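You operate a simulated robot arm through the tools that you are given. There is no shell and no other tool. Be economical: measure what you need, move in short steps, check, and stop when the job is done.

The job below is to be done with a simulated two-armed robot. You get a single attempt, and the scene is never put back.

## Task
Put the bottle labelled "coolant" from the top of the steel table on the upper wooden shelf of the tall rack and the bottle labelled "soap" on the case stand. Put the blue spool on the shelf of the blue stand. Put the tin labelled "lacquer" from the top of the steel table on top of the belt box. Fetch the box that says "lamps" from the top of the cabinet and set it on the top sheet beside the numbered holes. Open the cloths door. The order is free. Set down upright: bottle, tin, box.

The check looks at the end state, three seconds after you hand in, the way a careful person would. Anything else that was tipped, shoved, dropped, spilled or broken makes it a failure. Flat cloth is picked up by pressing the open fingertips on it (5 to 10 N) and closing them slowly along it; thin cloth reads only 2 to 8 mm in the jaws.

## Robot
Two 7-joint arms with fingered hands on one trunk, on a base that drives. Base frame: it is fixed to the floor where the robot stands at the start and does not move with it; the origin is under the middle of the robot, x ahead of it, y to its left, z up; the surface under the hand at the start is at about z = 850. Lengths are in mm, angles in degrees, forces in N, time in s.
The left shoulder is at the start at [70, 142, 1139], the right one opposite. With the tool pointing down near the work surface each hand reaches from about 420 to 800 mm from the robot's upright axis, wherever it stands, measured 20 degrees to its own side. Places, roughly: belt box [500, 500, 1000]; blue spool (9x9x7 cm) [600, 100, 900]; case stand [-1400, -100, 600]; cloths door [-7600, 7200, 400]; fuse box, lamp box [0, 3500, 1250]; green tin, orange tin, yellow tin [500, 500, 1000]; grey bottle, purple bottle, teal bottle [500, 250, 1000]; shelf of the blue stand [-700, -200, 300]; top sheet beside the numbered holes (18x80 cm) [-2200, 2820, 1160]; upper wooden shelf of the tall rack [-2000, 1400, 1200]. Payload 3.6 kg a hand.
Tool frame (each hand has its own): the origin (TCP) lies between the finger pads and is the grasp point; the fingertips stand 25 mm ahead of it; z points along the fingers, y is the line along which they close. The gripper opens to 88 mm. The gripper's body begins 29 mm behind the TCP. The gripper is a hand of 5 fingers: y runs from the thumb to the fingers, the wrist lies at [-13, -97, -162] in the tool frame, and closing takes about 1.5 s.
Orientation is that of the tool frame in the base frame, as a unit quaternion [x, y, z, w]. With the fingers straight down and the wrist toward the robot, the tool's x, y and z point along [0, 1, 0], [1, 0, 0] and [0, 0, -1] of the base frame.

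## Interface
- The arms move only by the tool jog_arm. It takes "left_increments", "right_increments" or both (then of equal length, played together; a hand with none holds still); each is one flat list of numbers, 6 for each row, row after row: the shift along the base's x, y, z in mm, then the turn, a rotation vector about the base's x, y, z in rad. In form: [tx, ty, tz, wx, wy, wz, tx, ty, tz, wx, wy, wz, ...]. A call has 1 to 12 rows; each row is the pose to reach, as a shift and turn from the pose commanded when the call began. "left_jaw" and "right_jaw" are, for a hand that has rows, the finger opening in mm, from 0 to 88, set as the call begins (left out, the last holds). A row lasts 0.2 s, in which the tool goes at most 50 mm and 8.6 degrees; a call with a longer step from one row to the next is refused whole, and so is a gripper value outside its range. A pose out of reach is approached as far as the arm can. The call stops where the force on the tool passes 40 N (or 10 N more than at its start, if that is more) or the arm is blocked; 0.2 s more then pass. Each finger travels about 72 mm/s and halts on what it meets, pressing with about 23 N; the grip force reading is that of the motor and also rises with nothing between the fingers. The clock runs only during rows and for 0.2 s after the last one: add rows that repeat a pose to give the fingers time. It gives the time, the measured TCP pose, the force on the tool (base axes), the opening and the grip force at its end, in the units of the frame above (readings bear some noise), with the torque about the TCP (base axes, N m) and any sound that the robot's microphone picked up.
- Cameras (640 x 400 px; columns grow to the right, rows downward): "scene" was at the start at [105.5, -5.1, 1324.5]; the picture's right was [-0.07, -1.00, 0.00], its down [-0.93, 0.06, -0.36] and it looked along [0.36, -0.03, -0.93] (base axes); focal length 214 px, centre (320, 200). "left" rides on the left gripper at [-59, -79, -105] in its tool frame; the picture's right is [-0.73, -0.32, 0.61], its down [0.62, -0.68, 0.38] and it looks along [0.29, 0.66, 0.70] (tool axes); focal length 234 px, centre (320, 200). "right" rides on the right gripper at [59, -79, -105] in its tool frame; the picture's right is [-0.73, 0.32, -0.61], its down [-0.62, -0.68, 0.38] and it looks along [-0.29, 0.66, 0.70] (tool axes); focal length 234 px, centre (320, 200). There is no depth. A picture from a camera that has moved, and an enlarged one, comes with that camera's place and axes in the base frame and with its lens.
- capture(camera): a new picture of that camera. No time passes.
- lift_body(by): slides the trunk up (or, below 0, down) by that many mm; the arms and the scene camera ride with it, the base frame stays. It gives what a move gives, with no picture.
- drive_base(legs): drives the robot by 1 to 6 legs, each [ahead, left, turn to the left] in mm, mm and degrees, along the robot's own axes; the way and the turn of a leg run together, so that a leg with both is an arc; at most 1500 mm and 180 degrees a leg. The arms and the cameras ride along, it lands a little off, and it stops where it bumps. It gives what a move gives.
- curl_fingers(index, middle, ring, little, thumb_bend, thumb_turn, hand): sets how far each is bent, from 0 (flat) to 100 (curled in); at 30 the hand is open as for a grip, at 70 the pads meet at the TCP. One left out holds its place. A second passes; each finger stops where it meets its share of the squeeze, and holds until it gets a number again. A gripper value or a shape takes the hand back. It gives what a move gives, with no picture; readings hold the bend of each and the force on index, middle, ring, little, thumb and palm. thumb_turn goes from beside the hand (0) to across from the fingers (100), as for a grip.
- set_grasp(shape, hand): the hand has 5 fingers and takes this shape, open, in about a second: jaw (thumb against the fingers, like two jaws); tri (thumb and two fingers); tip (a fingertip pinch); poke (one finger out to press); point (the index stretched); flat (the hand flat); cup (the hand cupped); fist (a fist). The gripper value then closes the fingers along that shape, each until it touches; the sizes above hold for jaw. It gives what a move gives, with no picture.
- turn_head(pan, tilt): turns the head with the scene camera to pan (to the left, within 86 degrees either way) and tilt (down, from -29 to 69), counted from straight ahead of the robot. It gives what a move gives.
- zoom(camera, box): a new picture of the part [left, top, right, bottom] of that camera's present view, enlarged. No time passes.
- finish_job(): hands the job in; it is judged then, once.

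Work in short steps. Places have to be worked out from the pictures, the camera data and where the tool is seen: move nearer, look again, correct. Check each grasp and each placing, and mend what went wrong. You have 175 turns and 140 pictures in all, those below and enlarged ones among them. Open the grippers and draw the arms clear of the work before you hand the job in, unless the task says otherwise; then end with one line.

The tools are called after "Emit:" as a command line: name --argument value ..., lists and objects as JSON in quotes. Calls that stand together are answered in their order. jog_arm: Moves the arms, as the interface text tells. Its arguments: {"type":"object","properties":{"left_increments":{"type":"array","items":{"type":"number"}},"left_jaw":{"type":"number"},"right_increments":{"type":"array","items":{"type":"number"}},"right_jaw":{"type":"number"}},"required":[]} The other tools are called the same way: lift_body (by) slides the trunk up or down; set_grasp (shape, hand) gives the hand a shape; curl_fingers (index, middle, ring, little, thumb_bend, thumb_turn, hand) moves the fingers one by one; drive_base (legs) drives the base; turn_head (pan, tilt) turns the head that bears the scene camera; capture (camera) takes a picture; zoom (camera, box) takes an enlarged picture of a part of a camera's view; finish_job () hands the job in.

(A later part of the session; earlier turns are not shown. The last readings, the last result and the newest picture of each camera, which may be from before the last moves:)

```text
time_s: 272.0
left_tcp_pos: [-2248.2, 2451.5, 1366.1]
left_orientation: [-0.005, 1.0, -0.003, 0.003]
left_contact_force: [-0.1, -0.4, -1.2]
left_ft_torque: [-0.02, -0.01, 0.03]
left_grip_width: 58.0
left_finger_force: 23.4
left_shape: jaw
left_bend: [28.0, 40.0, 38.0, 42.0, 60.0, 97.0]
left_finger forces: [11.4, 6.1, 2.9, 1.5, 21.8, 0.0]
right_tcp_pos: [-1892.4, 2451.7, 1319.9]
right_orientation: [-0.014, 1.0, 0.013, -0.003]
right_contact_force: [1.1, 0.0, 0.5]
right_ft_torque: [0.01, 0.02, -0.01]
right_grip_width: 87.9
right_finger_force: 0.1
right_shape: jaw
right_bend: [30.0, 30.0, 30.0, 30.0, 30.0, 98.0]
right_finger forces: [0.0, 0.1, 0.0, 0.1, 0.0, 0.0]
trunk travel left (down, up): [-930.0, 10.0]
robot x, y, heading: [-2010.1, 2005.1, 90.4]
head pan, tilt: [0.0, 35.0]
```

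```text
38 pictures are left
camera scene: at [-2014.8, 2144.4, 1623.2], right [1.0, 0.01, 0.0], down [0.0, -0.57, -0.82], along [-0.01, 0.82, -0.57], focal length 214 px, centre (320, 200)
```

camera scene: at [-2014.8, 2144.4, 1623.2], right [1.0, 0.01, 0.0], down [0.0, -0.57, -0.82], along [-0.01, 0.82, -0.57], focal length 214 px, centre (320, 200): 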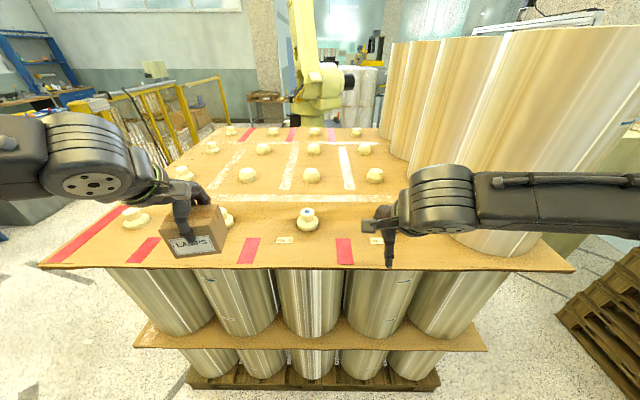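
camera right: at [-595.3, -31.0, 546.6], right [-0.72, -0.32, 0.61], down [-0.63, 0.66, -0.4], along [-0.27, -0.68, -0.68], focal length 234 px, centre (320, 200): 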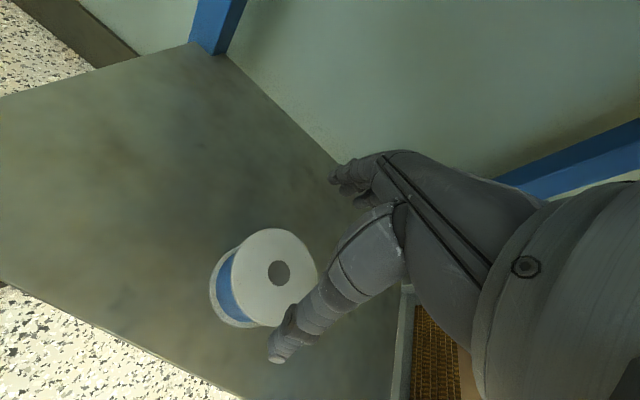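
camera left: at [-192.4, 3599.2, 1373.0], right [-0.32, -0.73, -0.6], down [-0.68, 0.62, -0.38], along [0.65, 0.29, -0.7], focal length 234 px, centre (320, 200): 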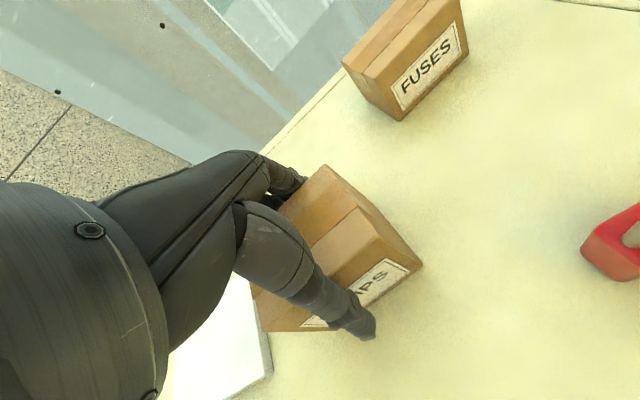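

Emit:
zoom --camera "scene" --box '[30, 110, 330, 290]'

Emit:
zoom --camera "scene" --box '[220, 110, 420, 280]'

```text
2.13 times, centred on (180, 200) of scene
camera zoom: at [-2014.8, 2144.4, 1623.2], right [1.0, 0.01, 0.0], down [0.0, -0.57, -0.82], along [-0.01, 0.82, -0.57], focal length 458 px, centre (619, 200)
```

zoom: 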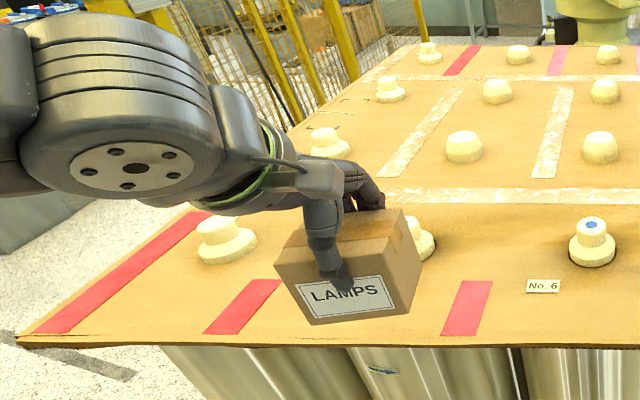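

```text
2.35 times, centred on (320, 195) of scene
camera zoom: at [-2014.8, 2144.4, 1623.2], right [1.0, 0.01, 0.0], down [0.0, -0.57, -0.82], along [-0.01, 0.82, -0.57], focal length 505 px, centre (320, 212)
```

zoom: 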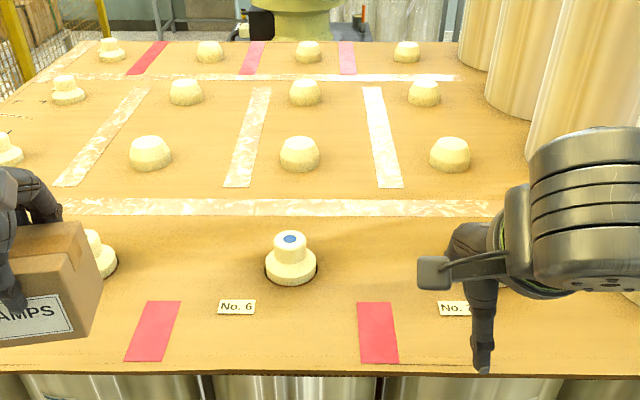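

The strip between the front numbered row (y≈2680) and the second row (y≈3000) is free at y≈2820. Drive ahead 200 and left 110 to bring the box within reach, clear of the standing rolls.

Emit:
drive_base --legs '[[0, 110, -0.4], [200, 0, 0]]'

Emit:
jog_arm --left_increments '[15, 40, 0, 0, 0, 0, 30, 80, 0, 0, 0, 0, 45, 125, 0, 0, 0, 0, 60, 165, 0, 0, 0, 0, 60, 165, 0, 0, 0, 0]'

Emit:
capture --camera "left"

Emit:
capture --camera "scene"

```text
time_s: 274.4
left_tcp_pos: [-2355.5, 2647.1, 1369.5]
left_orientation: [-0.002, 1.0, -0.001, 0.002]
left_contact_force: [0.1, 0.4, -1.2]
left_ft_torque: [0.0, 0.02, 0.0]
left_grip_width: 58.1
left_finger_force: 23.6
left_shape: jaw
left_bend: [28.0, 40.0, 38.0, 42.0, 60.0, 97.0]
left_finger forces: [11.3, 6.2, 2.9, 1.5, 21.7, 0.0]
right_tcp_pos: [-1998.9, 2644.4, 1321.8]
right_orientation: [-0.012, 1.0, 0.014, -0.003]
right_contact_force: [-0.2, -1.2, -0.1]
right_ft_torque: [-0.02, -0.01, 0.04]
right_grip_width: 88.1
right_finger_force: 0.1
right_shape: jaw
right_bend: [30.0, 30.0, 30.0, 30.0, 30.0, 98.0]
right_finger forces: [0.0, 0.0, 0.0, 0.0, 0.0, 0.1]
trunk travel left (down, up): [-930.0, 10.0]
robot x, y, heading: [-2126.8, 2207.9, 90.3]
head pan, tilt: [0.0, 35.0]
```

```text
time_s: 275.6
left_tcp_pos: [-2294.1, 2816.7, 1366.0]
left_orientation: [-0.002, 1.0, -0.003, 0.003]
left_contact_force: [0.7, -0.6, -1.0]
left_ft_torque: [-0.03, 0.01, -0.02]
left_grip_width: 57.8
left_finger_force: 22.6
left_shape: jaw
left_bend: [28.0, 40.0, 38.0, 42.0, 60.0, 97.0]
left_finger forces: [11.4, 6.1, 3.0, 1.4, 21.8, 0.0]
right_tcp_pos: [-1999.8, 2649.0, 1318.3]
right_orientation: [-0.011, 1.0, 0.013, -0.003]
right_contact_force: [0.3, -0.6, -0.2]
right_ft_torque: [0.0, 0.0, 0.01]
right_grip_width: 88.0
right_finger_force: 0.0
right_shape: jaw
right_bend: [30.0, 30.0, 30.0, 30.0, 30.0, 98.0]
right_finger forces: [0.0, 0.0, 0.0, 0.0, 0.1, 0.1]
trunk travel left (down, up): [-930.0, 10.0]
robot x, y, heading: [-2124.7, 2211.6, 90.1]
head pan, tilt: [0.0, 35.0]
```

```text
35 pictures are left
camera left: at [-2235.7, 2738.4, 1472.2], right [0.73, -0.32, -0.6], down [-0.62, -0.69, -0.38], along [-0.29, 0.65, -0.7], focal length 234 px, centre (320, 200)
```

left: 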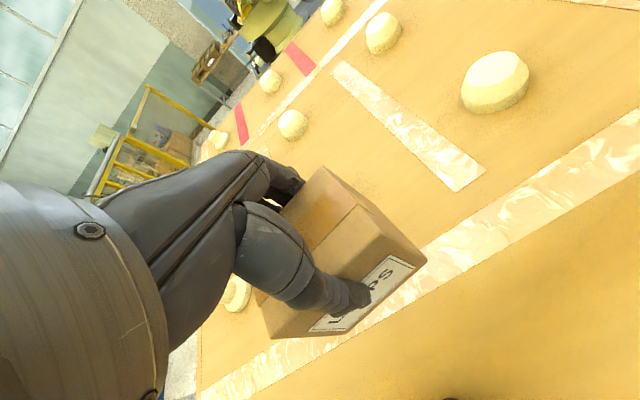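

```text
34 pictures are left
camera scene: at [-2124.2, 2343.7, 1623.2], right [1.0, 0.0, 0.0], down [0.0, -0.57, -0.82], along [0.0, 0.82, -0.57], focal length 214 px, centre (320, 200)
```

scene: 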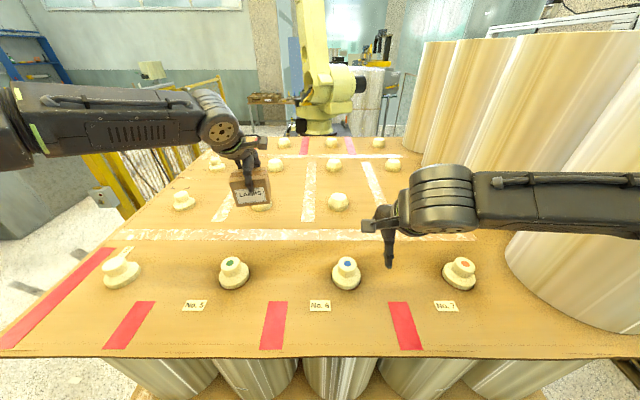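

The landing spot (−2294,2817) is clear of plugs on all sides. Lower the box to contact.

Emit:
jog_arm --left_increments '[0, 0, -40, 0, 0, 0, 0, 0, -80, 0, 0, 0, 0, 0, -110, 0, 0, 0, 0, 0, -122, 0, 0, 0, 0, 0, -128, 0, 0, 0, 0, 0, -133, 0, 0, 0, 0, 0, -138, 0, 0, 0, 0, 0, -142, 0, 0, 0, 0, 0, -146, 0, 0, 0]'

Emit:
zoom --camera "scene" --box '[180, 120, 380, 290]'

```text
time_s: 277.6
left_tcp_pos: [-2294.9, 2816.8, 1222.1]
left_orientation: [-0.002, 1.0, -0.002, 0.003]
left_contact_force: [-0.7, 2.2, 5.4]
left_ft_torque: [0.06, 0.1, -0.02]
left_grip_width: 57.8
left_finger_force: 22.8
left_shape: jaw
left_bend: [28.0, 39.0, 37.0, 41.0, 61.0, 97.0]
left_finger forces: [12.2, 6.5, 3.2, 2.0, 21.3, 0.1]
right_tcp_pos: [-1999.2, 2650.5, 1319.7]
right_orientation: [-0.011, 1.0, 0.013, -0.003]
right_contact_force: [0.1, -0.5, -0.7]
right_ft_torque: [0.03, 0.0, -0.02]
right_grip_width: 87.8
right_finger_force: 0.0
right_shape: jaw
right_bend: [30.0, 30.0, 30.0, 30.0, 30.0, 98.0]
right_finger forces: [0.1, 0.0, 0.0, 0.0, 0.1, 0.0]
trunk travel left (down, up): [-930.0, 10.0]
robot x, y, heading: [-2121.8, 2207.8, 89.9]
head pan, tilt: [0.0, 35.0]
```

```text
2.35 times, centred on (280, 205) of scene
camera zoom: at [-2122.8, 2343.4, 1623.4], right [1.0, 0.0, 0.0], down [0.0, -0.57, -0.82], along [0.0, 0.82, -0.57], focal length 505 px, centre (414, 188)
```

zoom: 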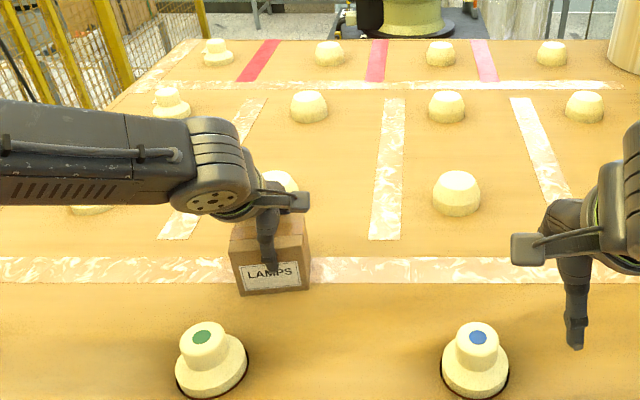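

The box has touched down, squarely on the sheet. Open wide and lift away.

Emit:
curl_fingers --hand "left" --index 20 --middle 20 --ring 20 --little 20 --thumb_bend 20

Emit:
jog_arm --left_increments '[0, 0, 12, 0, 0, 0, 0, 0, 35, 0, 0, 0, 0, 0, 70, 0, 0, 0, 0, 0, 110, 0, 0, 0, 0, -20, 145, 0, 0, 0, 0, -60, 150, 0, 0, 0, 0, -105, 150, 0, 0, 0, -20, -150, 150, 0, 0, 0]'

Emit:
zoom --camera "scene" --box '[180, 120, 380, 290]'

```text
time_s: 278.6
left_tcp_pos: [-2295.1, 2817.6, 1220.4]
left_orientation: [-0.003, 1.0, -0.002, 0.001]
left_contact_force: [-0.6, 0.8, -0.1]
left_ft_torque: [0.0, 0.01, -0.02]
left_grip_width: 103.0
left_finger_force: 0.1
left_shape: fingers
left_bend: [20.0, 20.0, 20.0, 20.0, 20.0, 100.0]
left_finger forces: [0.0, 0.0, 0.0, 0.1, 0.0, 0.0]
right_tcp_pos: [-2000.2, 2649.7, 1319.9]
right_orientation: [-0.012, 1.0, 0.012, -0.003]
right_contact_force: [0.8, 0.3, -0.3]
right_ft_torque: [0.02, 0.02, -0.02]
right_grip_width: 88.1
right_finger_force: 0.1
right_shape: jaw
right_bend: [30.0, 30.0, 30.0, 30.0, 30.0, 98.0]
right_finger forces: [0.0, 0.2, 0.0, 0.0, 0.1, 0.1]
trunk travel left (down, up): [-930.0, 10.0]
robot x, y, heading: [-2121.7, 2207.3, 90.0]
head pan, tilt: [0.0, 35.0]
```

```text
time_s: 280.4
left_tcp_pos: [-2316.6, 2663.5, 1373.1]
left_orientation: [-0.002, 1.0, -0.001, 0.003]
left_contact_force: [-0.3, -0.3, 0.5]
left_ft_torque: [0.02, 0.04, -0.02]
left_grip_width: 103.2
left_finger_force: 0.1
left_shape: fingers
left_bend: [20.0, 20.0, 20.0, 20.0, 20.0, 100.0]
left_finger forces: [0.0, 0.1, 0.1, 0.1, 0.0, 0.0]
right_tcp_pos: [-2001.3, 2647.3, 1319.6]
right_orientation: [-0.011, 1.0, 0.015, -0.002]
right_contact_force: [-0.2, -0.2, -1.0]
right_ft_torque: [0.0, -0.04, 0.01]
right_grip_width: 88.0
right_finger_force: 0.0
right_shape: jaw
right_bend: [30.0, 30.0, 30.0, 30.0, 30.0, 98.0]
right_finger forces: [0.0, 0.0, 0.0, 0.0, 0.0, 0.0]
trunk travel left (down, up): [-930.0, 10.0]
robot x, y, heading: [-2123.1, 2205.6, 90.0]
head pan, tilt: [0.0, 35.0]
```

```text
2.35 times, centred on (280, 205) of scene
camera zoom: at [-2125.8, 2341.0, 1623.5], right [1.0, 0.0, 0.0], down [0.0, -0.57, -0.82], along [0.0, 0.82, -0.57], focal length 505 px, centre (414, 188)
```

zoom: 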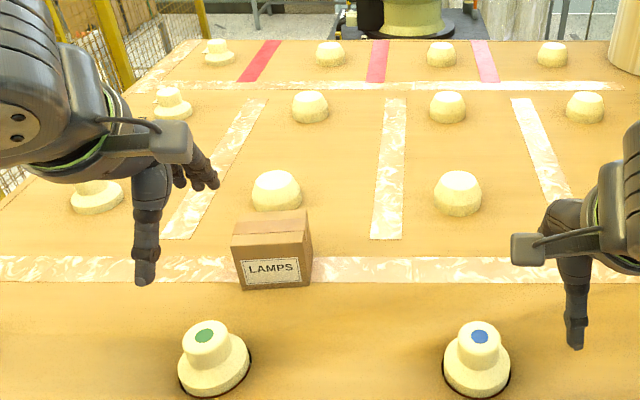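

Lamps box placed. Now toward the cloths door at (−7600,7200): back off and look west.

Emit:
drive_base --legs '[[-200, 0, 0], [0, 0, 90]]'

Emit:
turn_head --pan -25 --tilt 12

Emit:
capture --camera "scene"

```text
time_s: 285.5
left_tcp_pos: [-2622.5, 1903.1, 1373.7]
left_orientation: [-0.666, 0.746, -0.013, -0.005]
left_contact_force: [0.1, -0.3, -0.5]
left_ft_torque: [0.0, -0.01, -0.01]
left_grip_width: 103.1
left_finger_force: 0.0
left_shape: fingers
left_bend: [20.0, 20.0, 20.0, 20.0, 20.0, 100.0]
left_finger forces: [0.0, 0.0, 0.0, 0.0, 0.1, 0.1]
right_tcp_pos: [-2569.7, 2211.2, 1313.2]
right_orientation: [-0.674, 0.739, -0.003, -0.016]
right_contact_force: [0.0, 0.0, -0.2]
right_ft_torque: [0.01, 0.02, -0.02]
right_grip_width: 87.9
right_finger_force: 0.1
right_shape: jaw
right_bend: [30.0, 30.0, 30.0, 30.0, 30.0, 98.0]
right_finger forces: [0.1, 0.1, 0.0, 0.0, 0.0, 0.0]
trunk travel left (down, up): [-930.0, 10.0]
robot x, y, heading: [-2138.8, 2013.8, 173.4]
head pan, tilt: [0.0, 35.0]
stopped in leg 2: the robot was blocked; the commanded pose is now the measured one
```

```text
time_s: 286.4
left_tcp_pos: [-2623.9, 1901.4, 1372.1]
left_orientation: [-0.667, 0.745, -0.013, -0.004]
left_contact_force: [-0.8, -0.1, 0.8]
left_ft_torque: [-0.03, -0.04, 0.01]
left_grip_width: 102.9
left_finger_force: 0.0
left_shape: fingers
left_bend: [20.0, 20.0, 20.0, 20.0, 20.0, 100.0]
left_finger forces: [0.0, 0.0, 0.0, 0.1, 0.0, 0.0]
right_tcp_pos: [-2571.5, 2211.3, 1313.0]
right_orientation: [-0.676, 0.737, -0.004, -0.017]
right_contact_force: [-0.5, 0.2, -0.6]
right_ft_torque: [-0.01, -0.03, -0.01]
right_grip_width: 87.9
right_finger_force: 0.0
right_shape: jaw
right_bend: [30.0, 30.0, 30.0, 30.0, 30.0, 98.0]
right_finger forces: [0.0, 0.0, 0.1, 0.0, 0.0, 0.1]
trunk travel left (down, up): [-930.0, 10.0]
robot x, y, heading: [-2140.3, 2010.0, 173.7]
head pan, tilt: [-25.0, 12.0]
```

```text
31 pictures are left
camera scene: at [-2278.0, 2101.1, 1657.6], right [0.52, 0.86, -0.02], down [0.18, -0.13, -0.97], along [-0.84, 0.5, -0.23], focal length 214 px, centre (320, 200)
```

scene: 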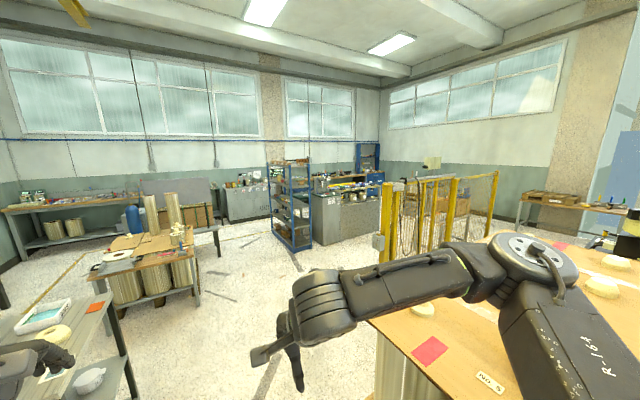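

The turn was blocked near the end; something on the left or right touched. Check the rack side first.

Emit:
turn_head --pan 60 --tilt 25

Emit:
capture --camera "scene"

```text
time_s: 288.0
left_tcp_pos: [-2623.3, 1901.1, 1373.0]
left_orientation: [-0.667, 0.745, -0.013, -0.004]
left_contact_force: [-0.3, 0.2, -0.1]
left_ft_torque: [0.04, 0.03, -0.04]
left_grip_width: 103.0
left_finger_force: 0.0
left_shape: fingers
left_bend: [20.0, 20.0, 20.0, 20.0, 20.0, 100.0]
left_finger forces: [0.0, 0.0, 0.0, 0.0, 0.0, 0.0]
right_tcp_pos: [-2570.8, 2210.6, 1312.6]
right_orientation: [-0.676, 0.737, -0.004, -0.017]
right_contact_force: [-0.5, 0.3, -0.2]
right_ft_torque: [-0.01, -0.05, -0.02]
right_grip_width: 87.8
right_finger_force: 0.0
right_shape: jaw
right_bend: [30.0, 30.0, 30.0, 30.0, 30.0, 98.0]
right_finger forces: [0.1, 0.0, 0.0, 0.1, 0.0, 0.1]
trunk travel left (down, up): [-930.0, 10.0]
robot x, y, heading: [-2138.3, 2006.5, 173.7]
head pan, tilt: [60.0, 25.0]
```

```text
30 pictures are left
camera scene: at [-2252.0, 1977.9, 1639.8], right [-0.81, 0.59, -0.02], down [0.26, 0.32, -0.91], along [-0.53, -0.74, -0.41], focal length 214 px, centre (320, 200)
```

scene: 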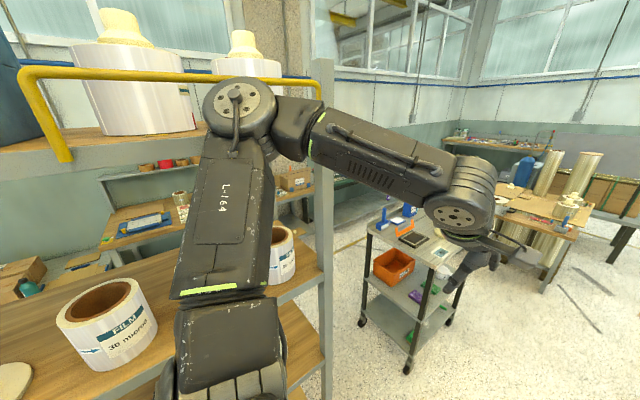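

The left elbow (high, ≈1600) touched the rack's yellow top rail; the shelf items look fine. Turn back to heading 90 and strafe west past the rack's end before going on.

Emit:
drive_base --legs '[[0, 0, -83.7], [0, 1300, 0]]'

Emit:
turn_head --pan 30 --tilt 15

Emit:
capture --camera "scene"

```text
time_s: 298.2
left_tcp_pos: [-3664.2, 2453.0, 1373.3]
left_orientation: [-0.001, 1.0, -0.002, 0.0]
left_contact_force: [1.1, -0.1, -0.7]
left_ft_torque: [-0.03, 0.0, 0.0]
left_grip_width: 102.9
left_finger_force: 0.2
left_shape: fingers
left_bend: [20.0, 20.0, 20.0, 20.0, 20.0, 100.0]
left_finger forces: [0.0, 0.1, 0.1, 0.0, 0.0, 0.0]
right_tcp_pos: [-3350.3, 2436.6, 1319.3]
right_orientation: [-0.013, 1.0, 0.012, -0.002]
right_contact_force: [-0.1, 0.6, 0.1]
right_ft_torque: [0.0, 0.03, 0.01]
right_grip_width: 88.0
right_finger_force: 0.0
right_shape: jaw
right_bend: [30.0, 30.0, 30.0, 30.0, 30.0, 98.0]
right_finger forces: [0.0, 0.1, 0.0, 0.1, 0.1, 0.1]
trunk travel left (down, up): [-930.0, 10.0]
robot x, y, heading: [-3473.0, 1997.1, 90.2]
head pan, tilt: [60.0, 25.0]
```

```text
time_s: 299.2
left_tcp_pos: [-3667.3, 2453.8, 1373.2]
left_orientation: [0.0, 1.0, -0.002, 0.0]
left_contact_force: [0.7, 0.6, -0.5]
left_ft_torque: [0.01, -0.01, 0.0]
left_grip_width: 102.9
left_finger_force: 0.1
left_shape: fingers
left_bend: [20.0, 20.0, 20.0, 20.0, 20.0, 100.0]
left_finger forces: [0.0, 0.0, 0.0, 0.0, 0.1, 0.1]
right_tcp_pos: [-3353.0, 2437.4, 1320.0]
right_orientation: [-0.012, 1.0, 0.012, -0.003]
right_contact_force: [-0.1, 0.8, 0.5]
right_ft_torque: [0.02, -0.05, 0.05]
right_grip_width: 88.3
right_finger_force: 0.0
right_shape: jaw
right_bend: [30.0, 30.0, 30.0, 30.0, 30.0, 98.0]
right_finger forces: [0.1, 0.1, 0.1, 0.0, 0.0, 0.0]
trunk travel left (down, up): [-930.0, 10.0]
robot x, y, heading: [-3478.4, 1993.1, 90.1]
head pan, tilt: [30.0, 15.0]
```

```text
29 pictures are left
camera scene: at [-3521.9, 2124.2, 1655.2], right [0.86, 0.5, 0.0], down [0.13, -0.22, -0.97], along [-0.49, 0.83, -0.26], focal length 214 px, centre (320, 200)
```

scene: 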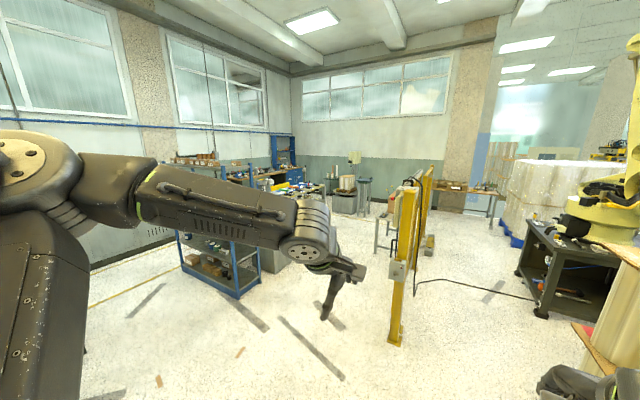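

The way on: ahead to y≈3100, then left to x≈−4750, keeping clear of the film table and the fence.

Emit:
drive_base --legs '[[1000, 0, 0], [0, 1270, 0]]'

Emit:
turn_head --pan 12 --tilt 18

Emit:
capture --camera "scene"

```text
time_s: 310.4
left_tcp_pos: [-4922.2, 3466.9, 1373.3]
left_orientation: [0.01, 1.0, -0.003, -0.001]
left_contact_force: [-0.1, 0.2, 0.6]
left_ft_torque: [0.01, 0.03, 0.03]
left_grip_width: 102.9
left_finger_force: 0.1
left_shape: fingers
left_bend: [20.0, 20.0, 20.0, 20.0, 20.0, 100.0]
left_finger forces: [0.0, 0.1, 0.0, 0.0, 0.0, 0.0]
right_tcp_pos: [-4607.8, 3441.5, 1318.7]
right_orientation: [-0.001, 1.0, 0.012, -0.003]
right_contact_force: [-0.2, -0.3, -0.4]
right_ft_torque: [0.0, -0.01, 0.01]
right_grip_width: 88.0
right_finger_force: 0.0
right_shape: jaw
right_bend: [30.0, 30.0, 30.0, 30.0, 30.0, 98.0]
right_finger forces: [0.1, 0.1, 0.0, 0.0, 0.1, 0.0]
trunk travel left (down, up): [-930.0, 10.0]
robot x, y, heading: [-4742.6, 3006.4, 88.9]
head pan, tilt: [30.0, 15.0]
```

```text
time_s: 311.2
left_tcp_pos: [-4922.8, 3466.4, 1372.0]
left_orientation: [0.01, 1.0, -0.001, 0.001]
left_contact_force: [-1.1, -0.4, -0.3]
left_ft_torque: [0.01, 0.04, 0.04]
left_grip_width: 103.1
left_finger_force: 0.2
left_shape: fingers
left_bend: [20.0, 20.0, 20.0, 20.0, 20.0, 100.0]
left_finger forces: [0.1, 0.1, 0.1, 0.0, 0.0, 0.1]
right_tcp_pos: [-4609.1, 3443.6, 1319.7]
right_orientation: [-0.002, 1.0, 0.013, -0.002]
right_contact_force: [-0.2, 1.1, 0.4]
right_ft_torque: [-0.01, -0.01, -0.01]
right_grip_width: 87.8
right_finger_force: 0.0
right_shape: jaw
right_bend: [30.0, 30.0, 30.0, 30.0, 30.0, 98.0]
right_finger forces: [0.0, 0.0, 0.0, 0.0, 0.1, 0.0]
trunk travel left (down, up): [-930.0, 10.0]
robot x, y, heading: [-4741.6, 3003.7, 89.2]
head pan, tilt: [12.0, 18.0]
```

```text
28 pictures are left
camera scene: at [-4758.1, 3143.6, 1650.3], right [0.98, 0.19, 0.0], down [0.06, -0.3, -0.95], along [-0.18, 0.93, -0.31], focal length 214 px, centre (320, 200)
```

scene: 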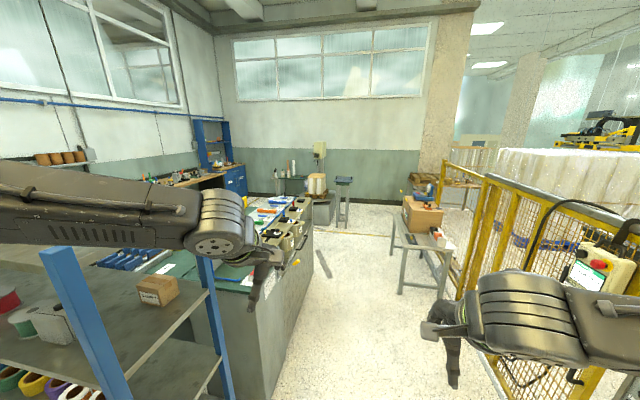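

Emit:
zoom --camera "scene" --box '[150, 110, 350, 240]'

```text
3.08 times, centred on (250, 175) of scene
camera zoom: at [-4758.1, 3143.6, 1650.3], right [0.98, 0.19, 0.0], down [0.06, -0.3, -0.95], along [-0.18, 0.93, -0.31], focal length 660 px, centre (535, 277)
```

zoom: 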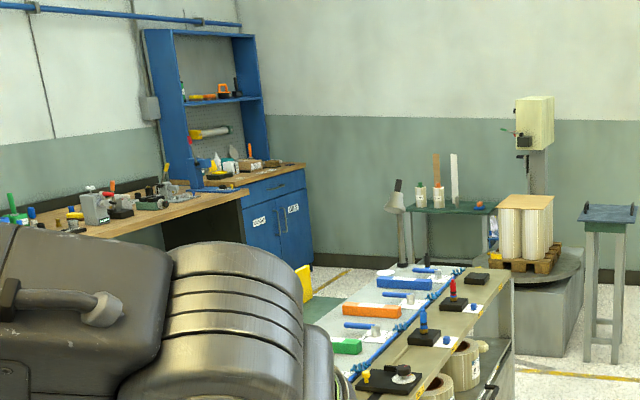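

The blue cabinet with two labelled doors in the far corner is the target. Drive up the aisle to y≈5300 and look again.

Emit:
drive_base --legs '[[1200, 40, 0.8], [1100, 0, 0]]'

Emit:
turn_head --pan 45 --tilt 20

Emit:
capture --camera "scene"

```text
time_s: 322.6
left_tcp_pos: [-4917.4, 5783.0, 1372.8]
left_orientation: [0.015, 1.0, -0.002, 0.001]
left_contact_force: [-0.2, 0.8, -0.1]
left_ft_torque: [0.01, 0.0, 0.0]
left_grip_width: 103.0
left_finger_force: 0.0
left_shape: fingers
left_bend: [20.0, 20.0, 20.0, 20.0, 20.0, 100.0]
left_finger forces: [0.0, 0.1, 0.1, 0.1, 0.1, 0.0]
right_tcp_pos: [-4604.9, 5755.5, 1320.0]
right_orientation: [0.003, 1.0, 0.013, -0.003]
right_contact_force: [-0.2, -0.2, 0.5]
right_ft_torque: [0.0, -0.01, 0.06]
right_grip_width: 88.1
right_finger_force: 0.1
right_shape: jaw
right_bend: [30.0, 30.0, 30.0, 30.0, 30.0, 98.0]
right_finger forces: [0.0, 0.1, 0.0, 0.1, 0.0, 0.0]
trunk travel left (down, up): [-930.0, 10.0]
robot x, y, heading: [-4743.0, 5320.6, 88.4]
head pan, tilt: [12.0, 18.0]
```

```text
time_s: 323.5
left_tcp_pos: [-4917.7, 5784.6, 1373.1]
left_orientation: [0.014, 1.0, -0.002, 0.002]
left_contact_force: [0.0, -0.1, -0.4]
left_ft_torque: [0.0, -0.02, -0.04]
left_grip_width: 103.0
left_finger_force: 0.2
left_shape: fingers
left_bend: [20.0, 20.0, 20.0, 20.0, 20.0, 100.0]
left_finger forces: [0.0, 0.0, 0.0, 0.0, 0.0, 0.0]
right_tcp_pos: [-4605.3, 5757.4, 1319.9]
right_orientation: [0.003, 1.0, 0.012, -0.002]
right_contact_force: [0.2, 0.0, 0.3]
right_ft_torque: [0.01, 0.02, 0.0]
right_grip_width: 88.2
right_finger_force: 0.0
right_shape: jaw
right_bend: [30.0, 30.0, 30.0, 30.0, 30.0, 98.0]
right_finger forces: [0.1, 0.0, 0.0, 0.0, 0.0, 0.0]
trunk travel left (down, up): [-930.0, 10.0]
robot x, y, heading: [-4740.4, 5319.0, 88.5]
head pan, tilt: [45.0, 20.0]
```

```text
26 pictures are left
camera scene: at [-4803.4, 5435.6, 1647.0], right [0.73, 0.69, 0.0], down [0.23, -0.25, -0.94], along [-0.64, 0.68, -0.34], focal length 214 px, centre (320, 200)
```

scene: 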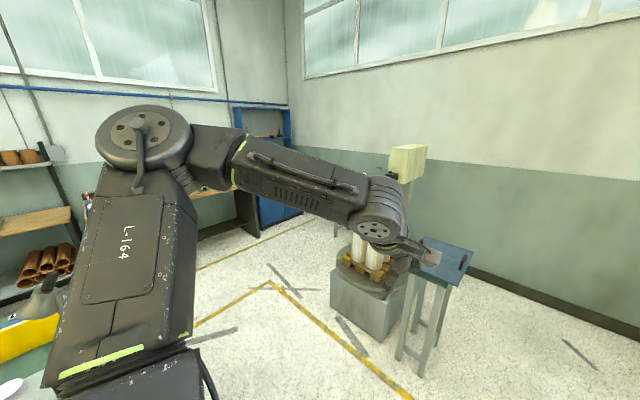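

Floor between the workbench end (y≈5450) and the machine (y≥6600) is clear. Go to y≈6000, then west to x≈−6600 and turn to face the wall bench.

Emit:
drive_base --legs '[[680, 0, 1.5], [0, 950, 0], [0, 900, 0], [0, 0, 90]]'

Emit:
turn_head --pan -40 --tilt 30

Emit:
capture --camera "scene"

```text
time_s: 340.2
left_tcp_pos: [-7052.3, 5816.7, 1372.2]
left_orientation: [0.712, -0.702, 0.002, -0.002]
left_contact_force: [0.6, -0.5, -0.3]
left_ft_torque: [-0.01, 0.02, 0.01]
left_grip_width: 103.3
left_finger_force: 0.0
left_shape: fingers
left_bend: [20.0, 20.0, 20.0, 20.0, 20.0, 100.0]
left_finger forces: [0.1, 0.1, 0.0, 0.1, 0.0, 0.0]
right_tcp_pos: [-7039.5, 6131.2, 1320.1]
right_orientation: [0.72, -0.694, -0.006, 0.011]
right_contact_force: [-0.5, -0.1, -0.5]
right_ft_torque: [0.0, -0.03, -0.01]
right_grip_width: 88.2
right_finger_force: 0.1
right_shape: jaw
right_bend: [30.0, 30.0, 30.0, 30.0, 30.0, 98.0]
right_finger forces: [0.0, 0.0, 0.0, 0.1, 0.1, 0.0]
trunk travel left (down, up): [-930.0, 10.0]
robot x, y, heading: [-6595.8, 6013.8, -179.5]
head pan, tilt: [45.0, 20.0]
```

```text
time_s: 341.8
left_tcp_pos: [-7051.4, 5815.7, 1373.2]
left_orientation: [0.712, -0.702, 0.0, -0.003]
left_contact_force: [0.9, 0.5, -0.1]
left_ft_torque: [-0.02, 0.03, -0.01]
left_grip_width: 103.2
left_finger_force: 0.0
left_shape: fingers
left_bend: [20.0, 20.0, 20.0, 20.0, 20.0, 100.0]
left_finger forces: [0.0, 0.1, 0.1, 0.0, 0.0, 0.0]
right_tcp_pos: [-7039.6, 6130.7, 1319.6]
right_orientation: [0.72, -0.694, -0.007, 0.01]
right_contact_force: [0.2, -1.2, 0.2]
right_ft_torque: [-0.02, 0.0, 0.02]
right_grip_width: 87.8
right_finger_force: 0.0
right_shape: jaw
right_bend: [30.0, 30.0, 30.0, 30.0, 30.0, 98.0]
right_finger forces: [0.0, 0.1, 0.1, 0.0, 0.0, 0.1]
trunk travel left (down, up): [-930.0, 10.0]
robot x, y, heading: [-6593.1, 6012.8, -179.2]
head pan, tilt: [-40.0, 30.0]
```

```text
25 pictures are left
camera scene: at [-6716.1, 6068.9, 1631.0], right [0.63, 0.78, 0.0], down [0.39, -0.32, -0.87], along [-0.67, 0.55, -0.5], focal length 214 px, centre (320, 200)
```

scene: 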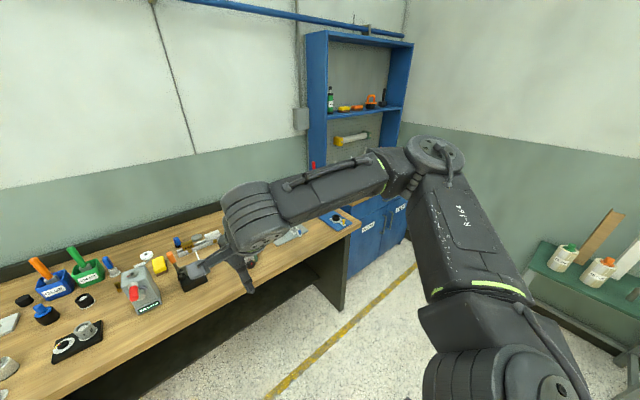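

Emit:
zoom --camera "scene" --box '[330, 170, 430, 290]'

```text
3.33 times, centred on (380, 230) of scene
camera zoom: at [-6716.1, 6068.9, 1631.0], right [0.63, 0.78, 0.0], down [0.39, -0.32, -0.87], along [-0.67, 0.55, -0.5], focal length 715 px, centre (120, 100)
```

zoom: 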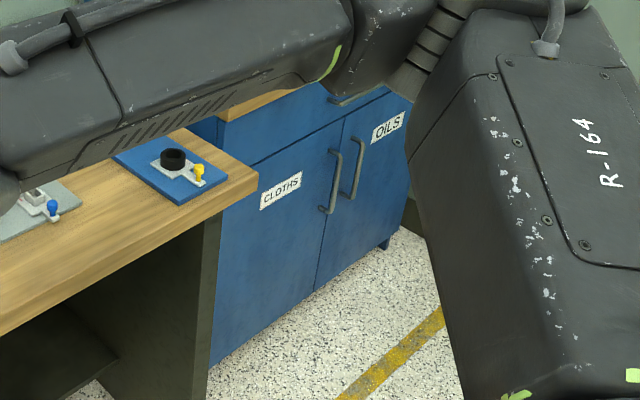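

CLOTHS is the left door, hinged on the left by the bench, with a vertical bar handle at its right edge, ≈(−7505,7390), z≈460–660. I'll pull it with the right hand from a slanted stance. First raise the left hand out of the way and turn the right hand to the side-grasp pose.

Emit:
jog_arm --left_increments '[0, 0, 35, 0, 0, 0, 0, 0, 70, 0, 0, 0, 0, 0, 105, 0, 0, 0, 0, 0, 140, 0, 0, 0, 0, 0, 175, 0, 0, 0, 0, 0, 210, 0, 0, 0, 0, 0, 245, 0, 0, 0, 0, 0, 280, 0, 0, 0, 0, 0, 300, 0, 0, 0, 0, 0, 300, 0, 0, 0]' --right_increments '[0, 5, 0, -0.1015, 0.042, -0.0707, 0, 10, 0, -0.203, 0.084, -0.1414, -10, 15, -10, -0.3045, 0.126, -0.2121, -20, 20, -20, -0.406, 0.168, -0.2828, -30, 30, -30, -0.5075, 0.21, -0.3535, -50, 40, -40, -0.609, 0.252, -0.4242, -70, 50, -60, -0.7105, 0.294, -0.4949, -90, 60, -80, -0.812, 0.336, -0.5656, -110, 70, -100, -0.9135, 0.378, -0.6363, -130, 80, -120, -1.015, 0.42, -0.707]' --right_jaw 70

Emit:
lift_body --by -400

Emit:
lift_body --by -215

```text
time_s: 344.0
left_tcp_pos: [-7043.9, 5804.9, 1622.1]
left_orientation: [0.711, -0.703, 0.0, -0.002]
left_contact_force: [-1.0, 0.1, 0.4]
left_ft_torque: [0.0, 0.02, 0.02]
left_grip_width: 102.8
left_finger_force: 0.1
left_shape: fingers
left_bend: [20.0, 20.0, 20.0, 20.0, 20.0, 100.0]
left_finger forces: [0.0, 0.0, 0.0, 0.0, 0.0, 0.0]
left hand out of reach, approached as far as the arm can: row 8, 9, 10
right_tcp_pos: [-7170.6, 6210.3, 1197.5]
right_orientation: [-0.335, 0.79, -0.178, -0.481]
right_contact_force: [-0.1, -0.3, -0.7]
right_ft_torque: [0.04, -0.01, -0.03]
right_grip_width: 70.0
right_finger_force: 0.1
right_shape: jaw
right_bend: [27.0, 34.0, 31.0, 33.0, 49.0, 99.0]
right_finger forces: [0.0, 0.0, 0.0, 0.0, 0.0, 0.0]
trunk travel left (down, up): [-930.0, 10.0]
robot x, y, heading: [-6594.0, 6014.7, -179.1]
head pan, tilt: [-40.0, 30.0]
```

```text
time_s: 347.8
left_tcp_pos: [-7040.7, 5805.3, 1222.2]
left_orientation: [0.712, -0.702, -0.001, -0.002]
left_contact_force: [-0.6, 0.6, 0.1]
left_ft_torque: [0.01, -0.01, 0.0]
left_grip_width: 103.1
left_finger_force: 0.0
left_shape: fingers
left_bend: [20.0, 20.0, 20.0, 20.0, 20.0, 100.0]
left_finger forces: [0.0, 0.1, 0.1, 0.0, 0.0, 0.0]
right_tcp_pos: [-7170.7, 6211.5, 797.7]
right_orientation: [-0.337, 0.789, -0.178, -0.482]
right_contact_force: [-0.7, -0.3, 0.5]
right_ft_torque: [-0.04, 0.01, -0.01]
right_grip_width: 70.2
right_finger_force: 0.1
right_shape: jaw
right_bend: [27.0, 34.0, 31.0, 33.0, 49.0, 99.0]
right_finger forces: [0.1, 0.0, 0.0, 0.0, 0.0, 0.0]
trunk travel left (down, up): [-530.0, 410.0]
robot x, y, heading: [-6596.2, 6015.7, -179.0]
head pan, tilt: [-40.0, 30.0]
```

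```text
time_s: 350.1
left_tcp_pos: [-7041.5, 5804.5, 1007.5]
left_orientation: [0.712, -0.702, -0.001, -0.001]
left_contact_force: [-0.4, 0.4, -0.7]
left_ft_torque: [-0.02, 0.0, -0.01]
left_grip_width: 103.1
left_finger_force: 0.0
left_shape: fingers
left_bend: [20.0, 20.0, 20.0, 20.0, 20.0, 100.0]
left_finger forces: [0.0, 0.1, 0.0, 0.1, 0.0, 0.0]
right_tcp_pos: [-7168.7, 6210.1, 583.3]
right_orientation: [-0.337, 0.789, -0.178, -0.482]
right_contact_force: [-1.0, 0.2, 0.6]
right_ft_torque: [0.01, 0.0, -0.02]
right_grip_width: 69.8
right_finger_force: 0.1
right_shape: jaw
right_bend: [27.0, 34.0, 31.0, 33.0, 49.0, 99.0]
right_finger forces: [0.0, 0.0, 0.0, 0.0, 0.0, 0.0]
trunk travel left (down, up): [-315.0, 625.0]
robot x, y, heading: [-6595.9, 6013.8, -179.3]
head pan, tilt: [-40.0, 30.0]
```

Bring the left hand inward, reduce the right hand's yaw to 30°, then drive diagonally to a pre-grasp stance at heading 165 and look with the right camera.

Emit:
jog_arm --left_increments '[0, 30, 0, 0, 0, 0, 0, 60, 0, 0, 0, 0, 0, 90, 0, 0, 0, 0]' --right_increments '[0, 0, 0, 0, 0, -0.13, 0, 0, 0, 0, 0, -0.262, 0, 0, 0, 0, 0, -0.262]' --right_jaw 70

Emit:
drive_base --legs '[[0, 0, -15.7], [532, -973, 0]]'

Emit:
capture --camera "right"

Emit:
turn_head --pan -15 --tilt 30

Emit:
capture --camera "scene"

```text
time_s: 350.9
left_tcp_pos: [-7030.7, 5863.5, 977.6]
left_orientation: [0.711, -0.703, -0.003, -0.001]
left_contact_force: [-0.3, 0.9, 0.0]
left_ft_torque: [-0.03, 0.01, -0.04]
left_grip_width: 102.8
left_finger_force: 0.1
left_shape: fingers
left_bend: [20.0, 20.0, 20.0, 20.0, 20.0, 100.0]
left_finger forces: [0.0, 0.0, 0.0, 0.1, 0.0, 0.0]
left hand out of reach, approached as far as the arm can: row 1, 2, 3
right_tcp_pos: [-7170.7, 6210.0, 581.0]
right_orientation: [-0.23, 0.827, -0.113, -0.501]
right_contact_force: [0.0, 0.4, 0.2]
right_ft_torque: [-0.01, -0.02, 0.02]
right_grip_width: 70.1
right_finger_force: 0.1
right_shape: jaw
right_bend: [27.0, 34.0, 32.0, 33.0, 49.0, 99.0]
right_finger forces: [0.0, 0.0, 0.0, 0.0, 0.0, 0.0]
trunk travel left (down, up): [-315.0, 625.0]
robot x, y, heading: [-6596.3, 6011.7, -179.2]
head pan, tilt: [-40.0, 30.0]
```

```text
time_s: 357.5
left_tcp_pos: [-7326.5, 7069.1, 977.8]
left_orientation: [-0.606, 0.795, 0.002, 0.002]
left_contact_force: [0.4, 0.6, -0.4]
left_ft_torque: [0.01, 0.01, 0.03]
left_grip_width: 102.9
left_finger_force: 0.0
left_shape: fingers
left_bend: [20.0, 20.0, 20.0, 20.0, 20.0, 100.0]
left_finger forces: [0.0, 0.0, 0.0, 0.0, 0.1, 0.0]
right_tcp_pos: [-7365.1, 7440.8, 582.0]
right_orientation: [-0.114, 0.85, -0.043, -0.512]
right_contact_force: [0.2, -0.7, 1.3]
right_ft_torque: [0.01, -0.01, -0.03]
right_grip_width: 70.2
right_finger_force: 0.0
right_shape: jaw
right_bend: [27.0, 34.0, 32.0, 33.0, 49.0, 99.0]
right_finger forces: [0.1, 0.0, 0.0, 0.1, 0.0, 0.0]
trunk travel left (down, up): [-315.0, 625.0]
robot x, y, heading: [-6863.7, 7094.8, 165.0]
head pan, tilt: [-40.0, 30.0]
```

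```text
23 pictures are left
camera right: at [-7282.9, 7376.3, 680.0], right [0.77, 0.54, -0.34], down [0.11, -0.64, -0.76], along [-0.62, 0.55, -0.56], focal length 234 px, centre (320, 200)
```

right: 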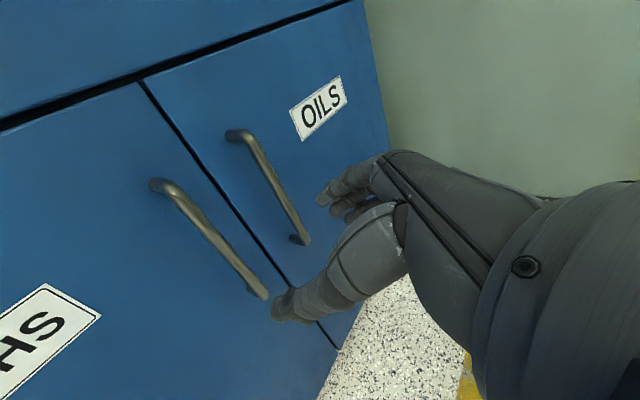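

```text
time_s: 358.4
left_tcp_pos: [-7325.3, 7069.8, 976.8]
left_orientation: [-0.607, 0.795, 0.002, 0.002]
left_contact_force: [0.4, 0.2, 0.9]
left_ft_torque: [0.02, -0.02, -0.04]
left_grip_width: 103.1
left_finger_force: 0.2
left_shape: fingers
left_bend: [20.0, 20.0, 20.0, 20.0, 20.0, 100.0]
left_finger forces: [0.0, 0.0, 0.1, 0.0, 0.0, 0.0]
right_tcp_pos: [-7365.4, 7440.0, 583.1]
right_orientation: [-0.115, 0.85, -0.043, -0.512]
right_contact_force: [0.2, 0.4, 0.2]
right_ft_torque: [-0.01, 0.0, -0.03]
right_grip_width: 70.4
right_finger_force: 0.0
right_shape: jaw
right_bend: [27.0, 34.0, 32.0, 33.0, 49.0, 99.0]
right_finger forces: [0.0, 0.1, 0.0, 0.0, 0.0, 0.0]
trunk travel left (down, up): [-315.0, 625.0]
robot x, y, heading: [-6866.4, 7093.4, 165.0]
head pan, tilt: [-15.0, 30.0]
```

```text
22 pictures are left
camera scene: at [-6992.9, 7151.4, 1016.0], right [0.5, 0.87, 0.0], down [0.43, -0.25, -0.87], along [-0.75, 0.43, -0.5], focal length 214 px, centre (320, 200)
```

scene: 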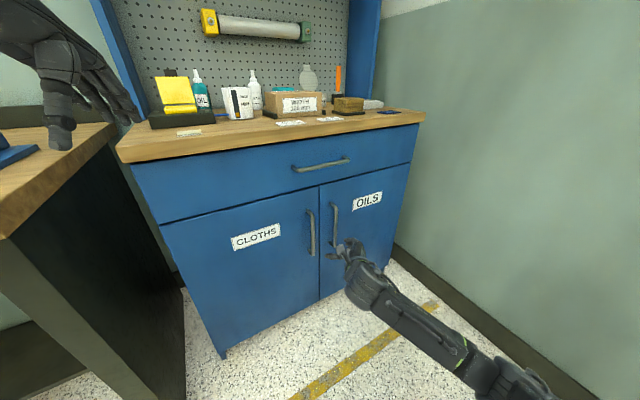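

Triangulated: CLOTHS handle bar at x≈−7540, y≈7428, z 424–616; OILS bar is 100 mm further right. Advance to 80 mm short on the approach line, then check.

Emit:
jog_arm --right_increments '[-20, 8, -10, 0, 0, 0, -50, 9, -20, 0, 0, 0, -80, 9, -30, 0, 0, 0, -98, 9, -40, 0, 0, 0, -98, 9, -40, 0, 0, 0]' --right_jaw 62

Emit:
capture --camera "right"

Emit:
zoom --camera "scene" --box '[260, 170, 420, 300]'

```text
time_s: 359.6
left_tcp_pos: [-7325.6, 7070.3, 977.1]
left_orientation: [-0.607, 0.795, 0.003, 0.003]
left_contact_force: [-0.4, -0.4, 0.4]
left_ft_torque: [-0.01, -0.04, 0.03]
left_grip_width: 102.9
left_finger_force: 0.1
left_shape: fingers
left_bend: [20.0, 20.0, 20.0, 20.0, 20.0, 100.0]
left_finger forces: [0.0, 0.0, 0.1, 0.0, 0.0, 0.0]
right_tcp_pos: [-7463.6, 7449.5, 542.9]
right_orientation: [-0.114, 0.851, -0.044, -0.511]
right_contact_force: [0.4, 0.0, -0.1]
right_ft_torque: [0.02, -0.02, -0.01]
right_grip_width: 62.4
right_finger_force: 0.0
right_shape: jaw
right_bend: [27.0, 37.0, 34.0, 35.0, 57.0, 99.0]
right_finger forces: [0.0, 0.0, 0.2, 0.0, 0.0, 0.1]
trunk travel left (down, up): [-315.0, 625.0]
robot x, y, heading: [-6867.6, 7092.0, 165.0]
head pan, tilt: [-15.0, 30.0]
```

```text
21 pictures are left
camera right: at [-7381.1, 7385.0, 640.8], right [0.77, 0.54, -0.34], down [0.11, -0.64, -0.76], along [-0.62, 0.55, -0.56], focal length 234 px, centre (320, 200)
```

right: 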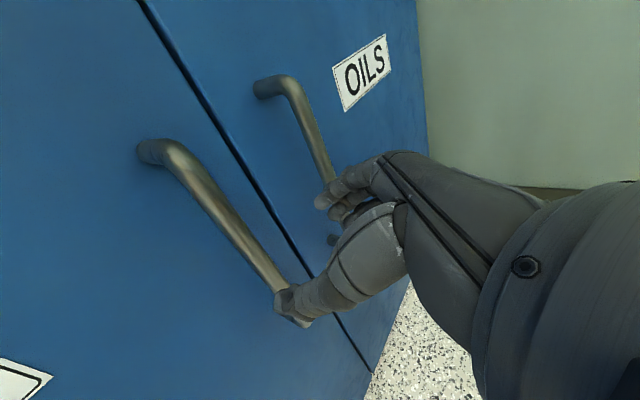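

```text
3.08 times, centred on (340, 235) of scene
camera zoom: at [-6992.9, 7151.3, 1016.0], right [0.5, 0.87, 0.0], down [0.43, -0.25, -0.87], along [-0.75, 0.43, -0.5], focal length 660 px, centre (258, 92)
```

zoom: 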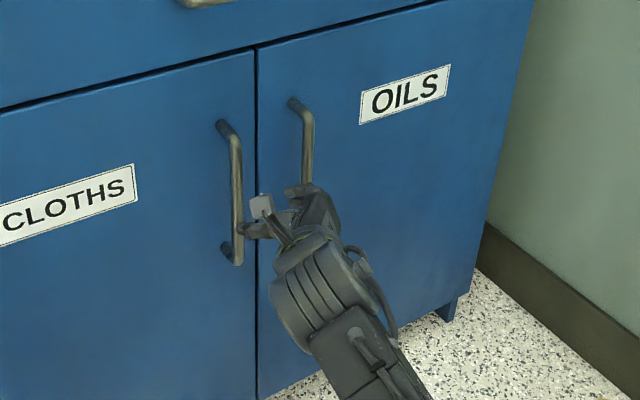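

The bar projects exactly where expected, centred on the approach line 78 mm ahead. Advance and close on it.

Emit:
jog_arm --right_increments '[-20, -5, -3, 0, 0, 0, -40, -10, -6, 0, 0, 0, -56, -15, -8, 0, 0, 0, -68, -18, -10, 0, 0, 0, -68, -18, -10, 0, 0, 0]'

Emit:
capture --camera "right"

```text
time_s: 360.5
left_tcp_pos: [-7321.6, 7071.4, 979.3]
left_orientation: [-0.604, 0.797, 0.004, 0.0]
left_contact_force: [-0.4, -0.3, 0.1]
left_ft_torque: [0.03, -0.03, -0.01]
left_grip_width: 103.1
left_finger_force: 0.0
left_shape: fingers
left_bend: [20.0, 20.0, 20.0, 20.0, 20.0, 100.0]
left_finger forces: [0.1, 0.0, 0.0, 0.0, 0.1, 0.0]
right_tcp_pos: [-7518.0, 7442.3, 538.5]
right_orientation: [-0.11, 0.85, -0.038, -0.513]
right_contact_force: [32.2, 1.4, 8.6]
right_ft_torque: [0.3, 0.01, -0.92]
right_grip_width: 58.3
right_finger_force: 0.2
right_shape: jaw
right_bend: [75.0, 38.0, 34.0, 35.0, 57.0, 99.0]
right_finger forces: [32.1, 1.0, 0.1, 0.0, 0.1, 0.1]
trunk travel left (down, up): [-315.0, 625.0]
robot x, y, heading: [-6866.7, 7095.0, 164.6]
head pan, tilt: [-15.0, 30.0]
stopped in row 4 (right hand): the force on the tool passed its limit at 50 N (the readings are from after the stop); the commanded pose is now the measured one
```

```text
19 pictures are left
camera right: at [-7436.1, 7375.5, 635.5], right [0.78, 0.53, -0.34], down [0.1, -0.64, -0.76], along [-0.62, 0.56, -0.55], focal length 234 px, centre (320, 200)
```

right: 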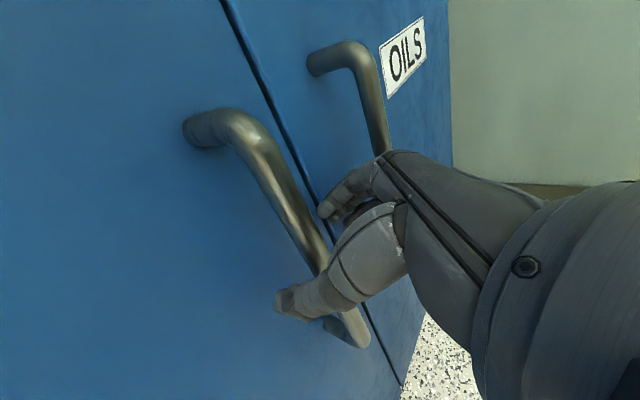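

The bar lies between thumb and fingers; fingertips reached the door. Ease back 6 mm and close on the bar.

Emit:
jog_arm --right_increments '[6, 0, 0, 0, 0, 0, 6, 0, 0, 0, 0, 0, 6, 0, 0, 0, 0, 0, 6, 0, 0, 0, 0, 0, 6, 0, 0, 0, 0, 0, 6, 0, 0, 0, 0, 0, 6, 0, 0, 0, 0, 0, 6, 0, 0, 0, 0, 0]' --right_jaw 0

Emit:
capture --camera "right"

```text
time_s: 362.3
left_tcp_pos: [-7324.3, 7070.0, 977.3]
left_orientation: [-0.606, 0.796, 0.003, 0.002]
left_contact_force: [0.3, -0.2, -0.7]
left_ft_torque: [-0.02, -0.04, -0.01]
left_grip_width: 103.0
left_finger_force: 0.1
left_shape: fingers
left_bend: [20.0, 20.0, 20.0, 20.0, 20.0, 100.0]
left_finger forces: [0.1, 0.1, 0.0, 0.0, 0.0, 0.1]
right_tcp_pos: [-7514.2, 7437.1, 536.1]
right_orientation: [-0.111, 0.851, -0.04, -0.512]
right_contact_force: [8.6, -16.9, -2.0]
right_ft_torque: [0.23, 0.12, -0.8]
right_grip_width: 40.0
right_finger_force: 23.3
right_shape: jaw
right_bend: [27.0, 46.0, 42.0, 42.0, 77.0, 100.0]
right_finger forces: [18.9, 0.0, 0.0, 0.0, 29.3, 0.0]
trunk travel left (down, up): [-315.0, 625.0]
robot x, y, heading: [-6867.7, 7090.9, 164.7]
head pan, tilt: [-15.0, 30.0]
```

```text
18 pictures are left
camera right: at [-7433.2, 7371.9, 633.4], right [0.78, 0.53, -0.34], down [0.11, -0.64, -0.76], along [-0.62, 0.55, -0.55], focal length 234 px, centre (320, 200)
```

right: 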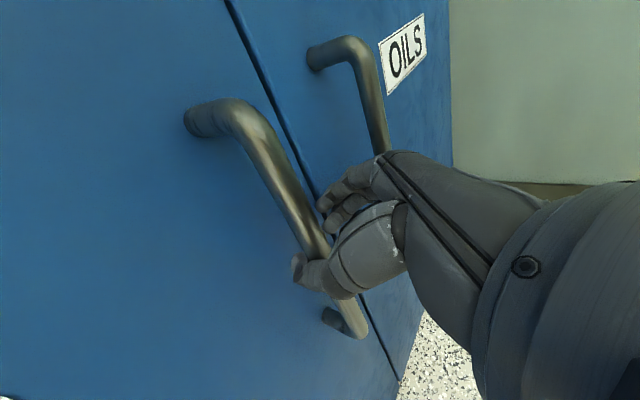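

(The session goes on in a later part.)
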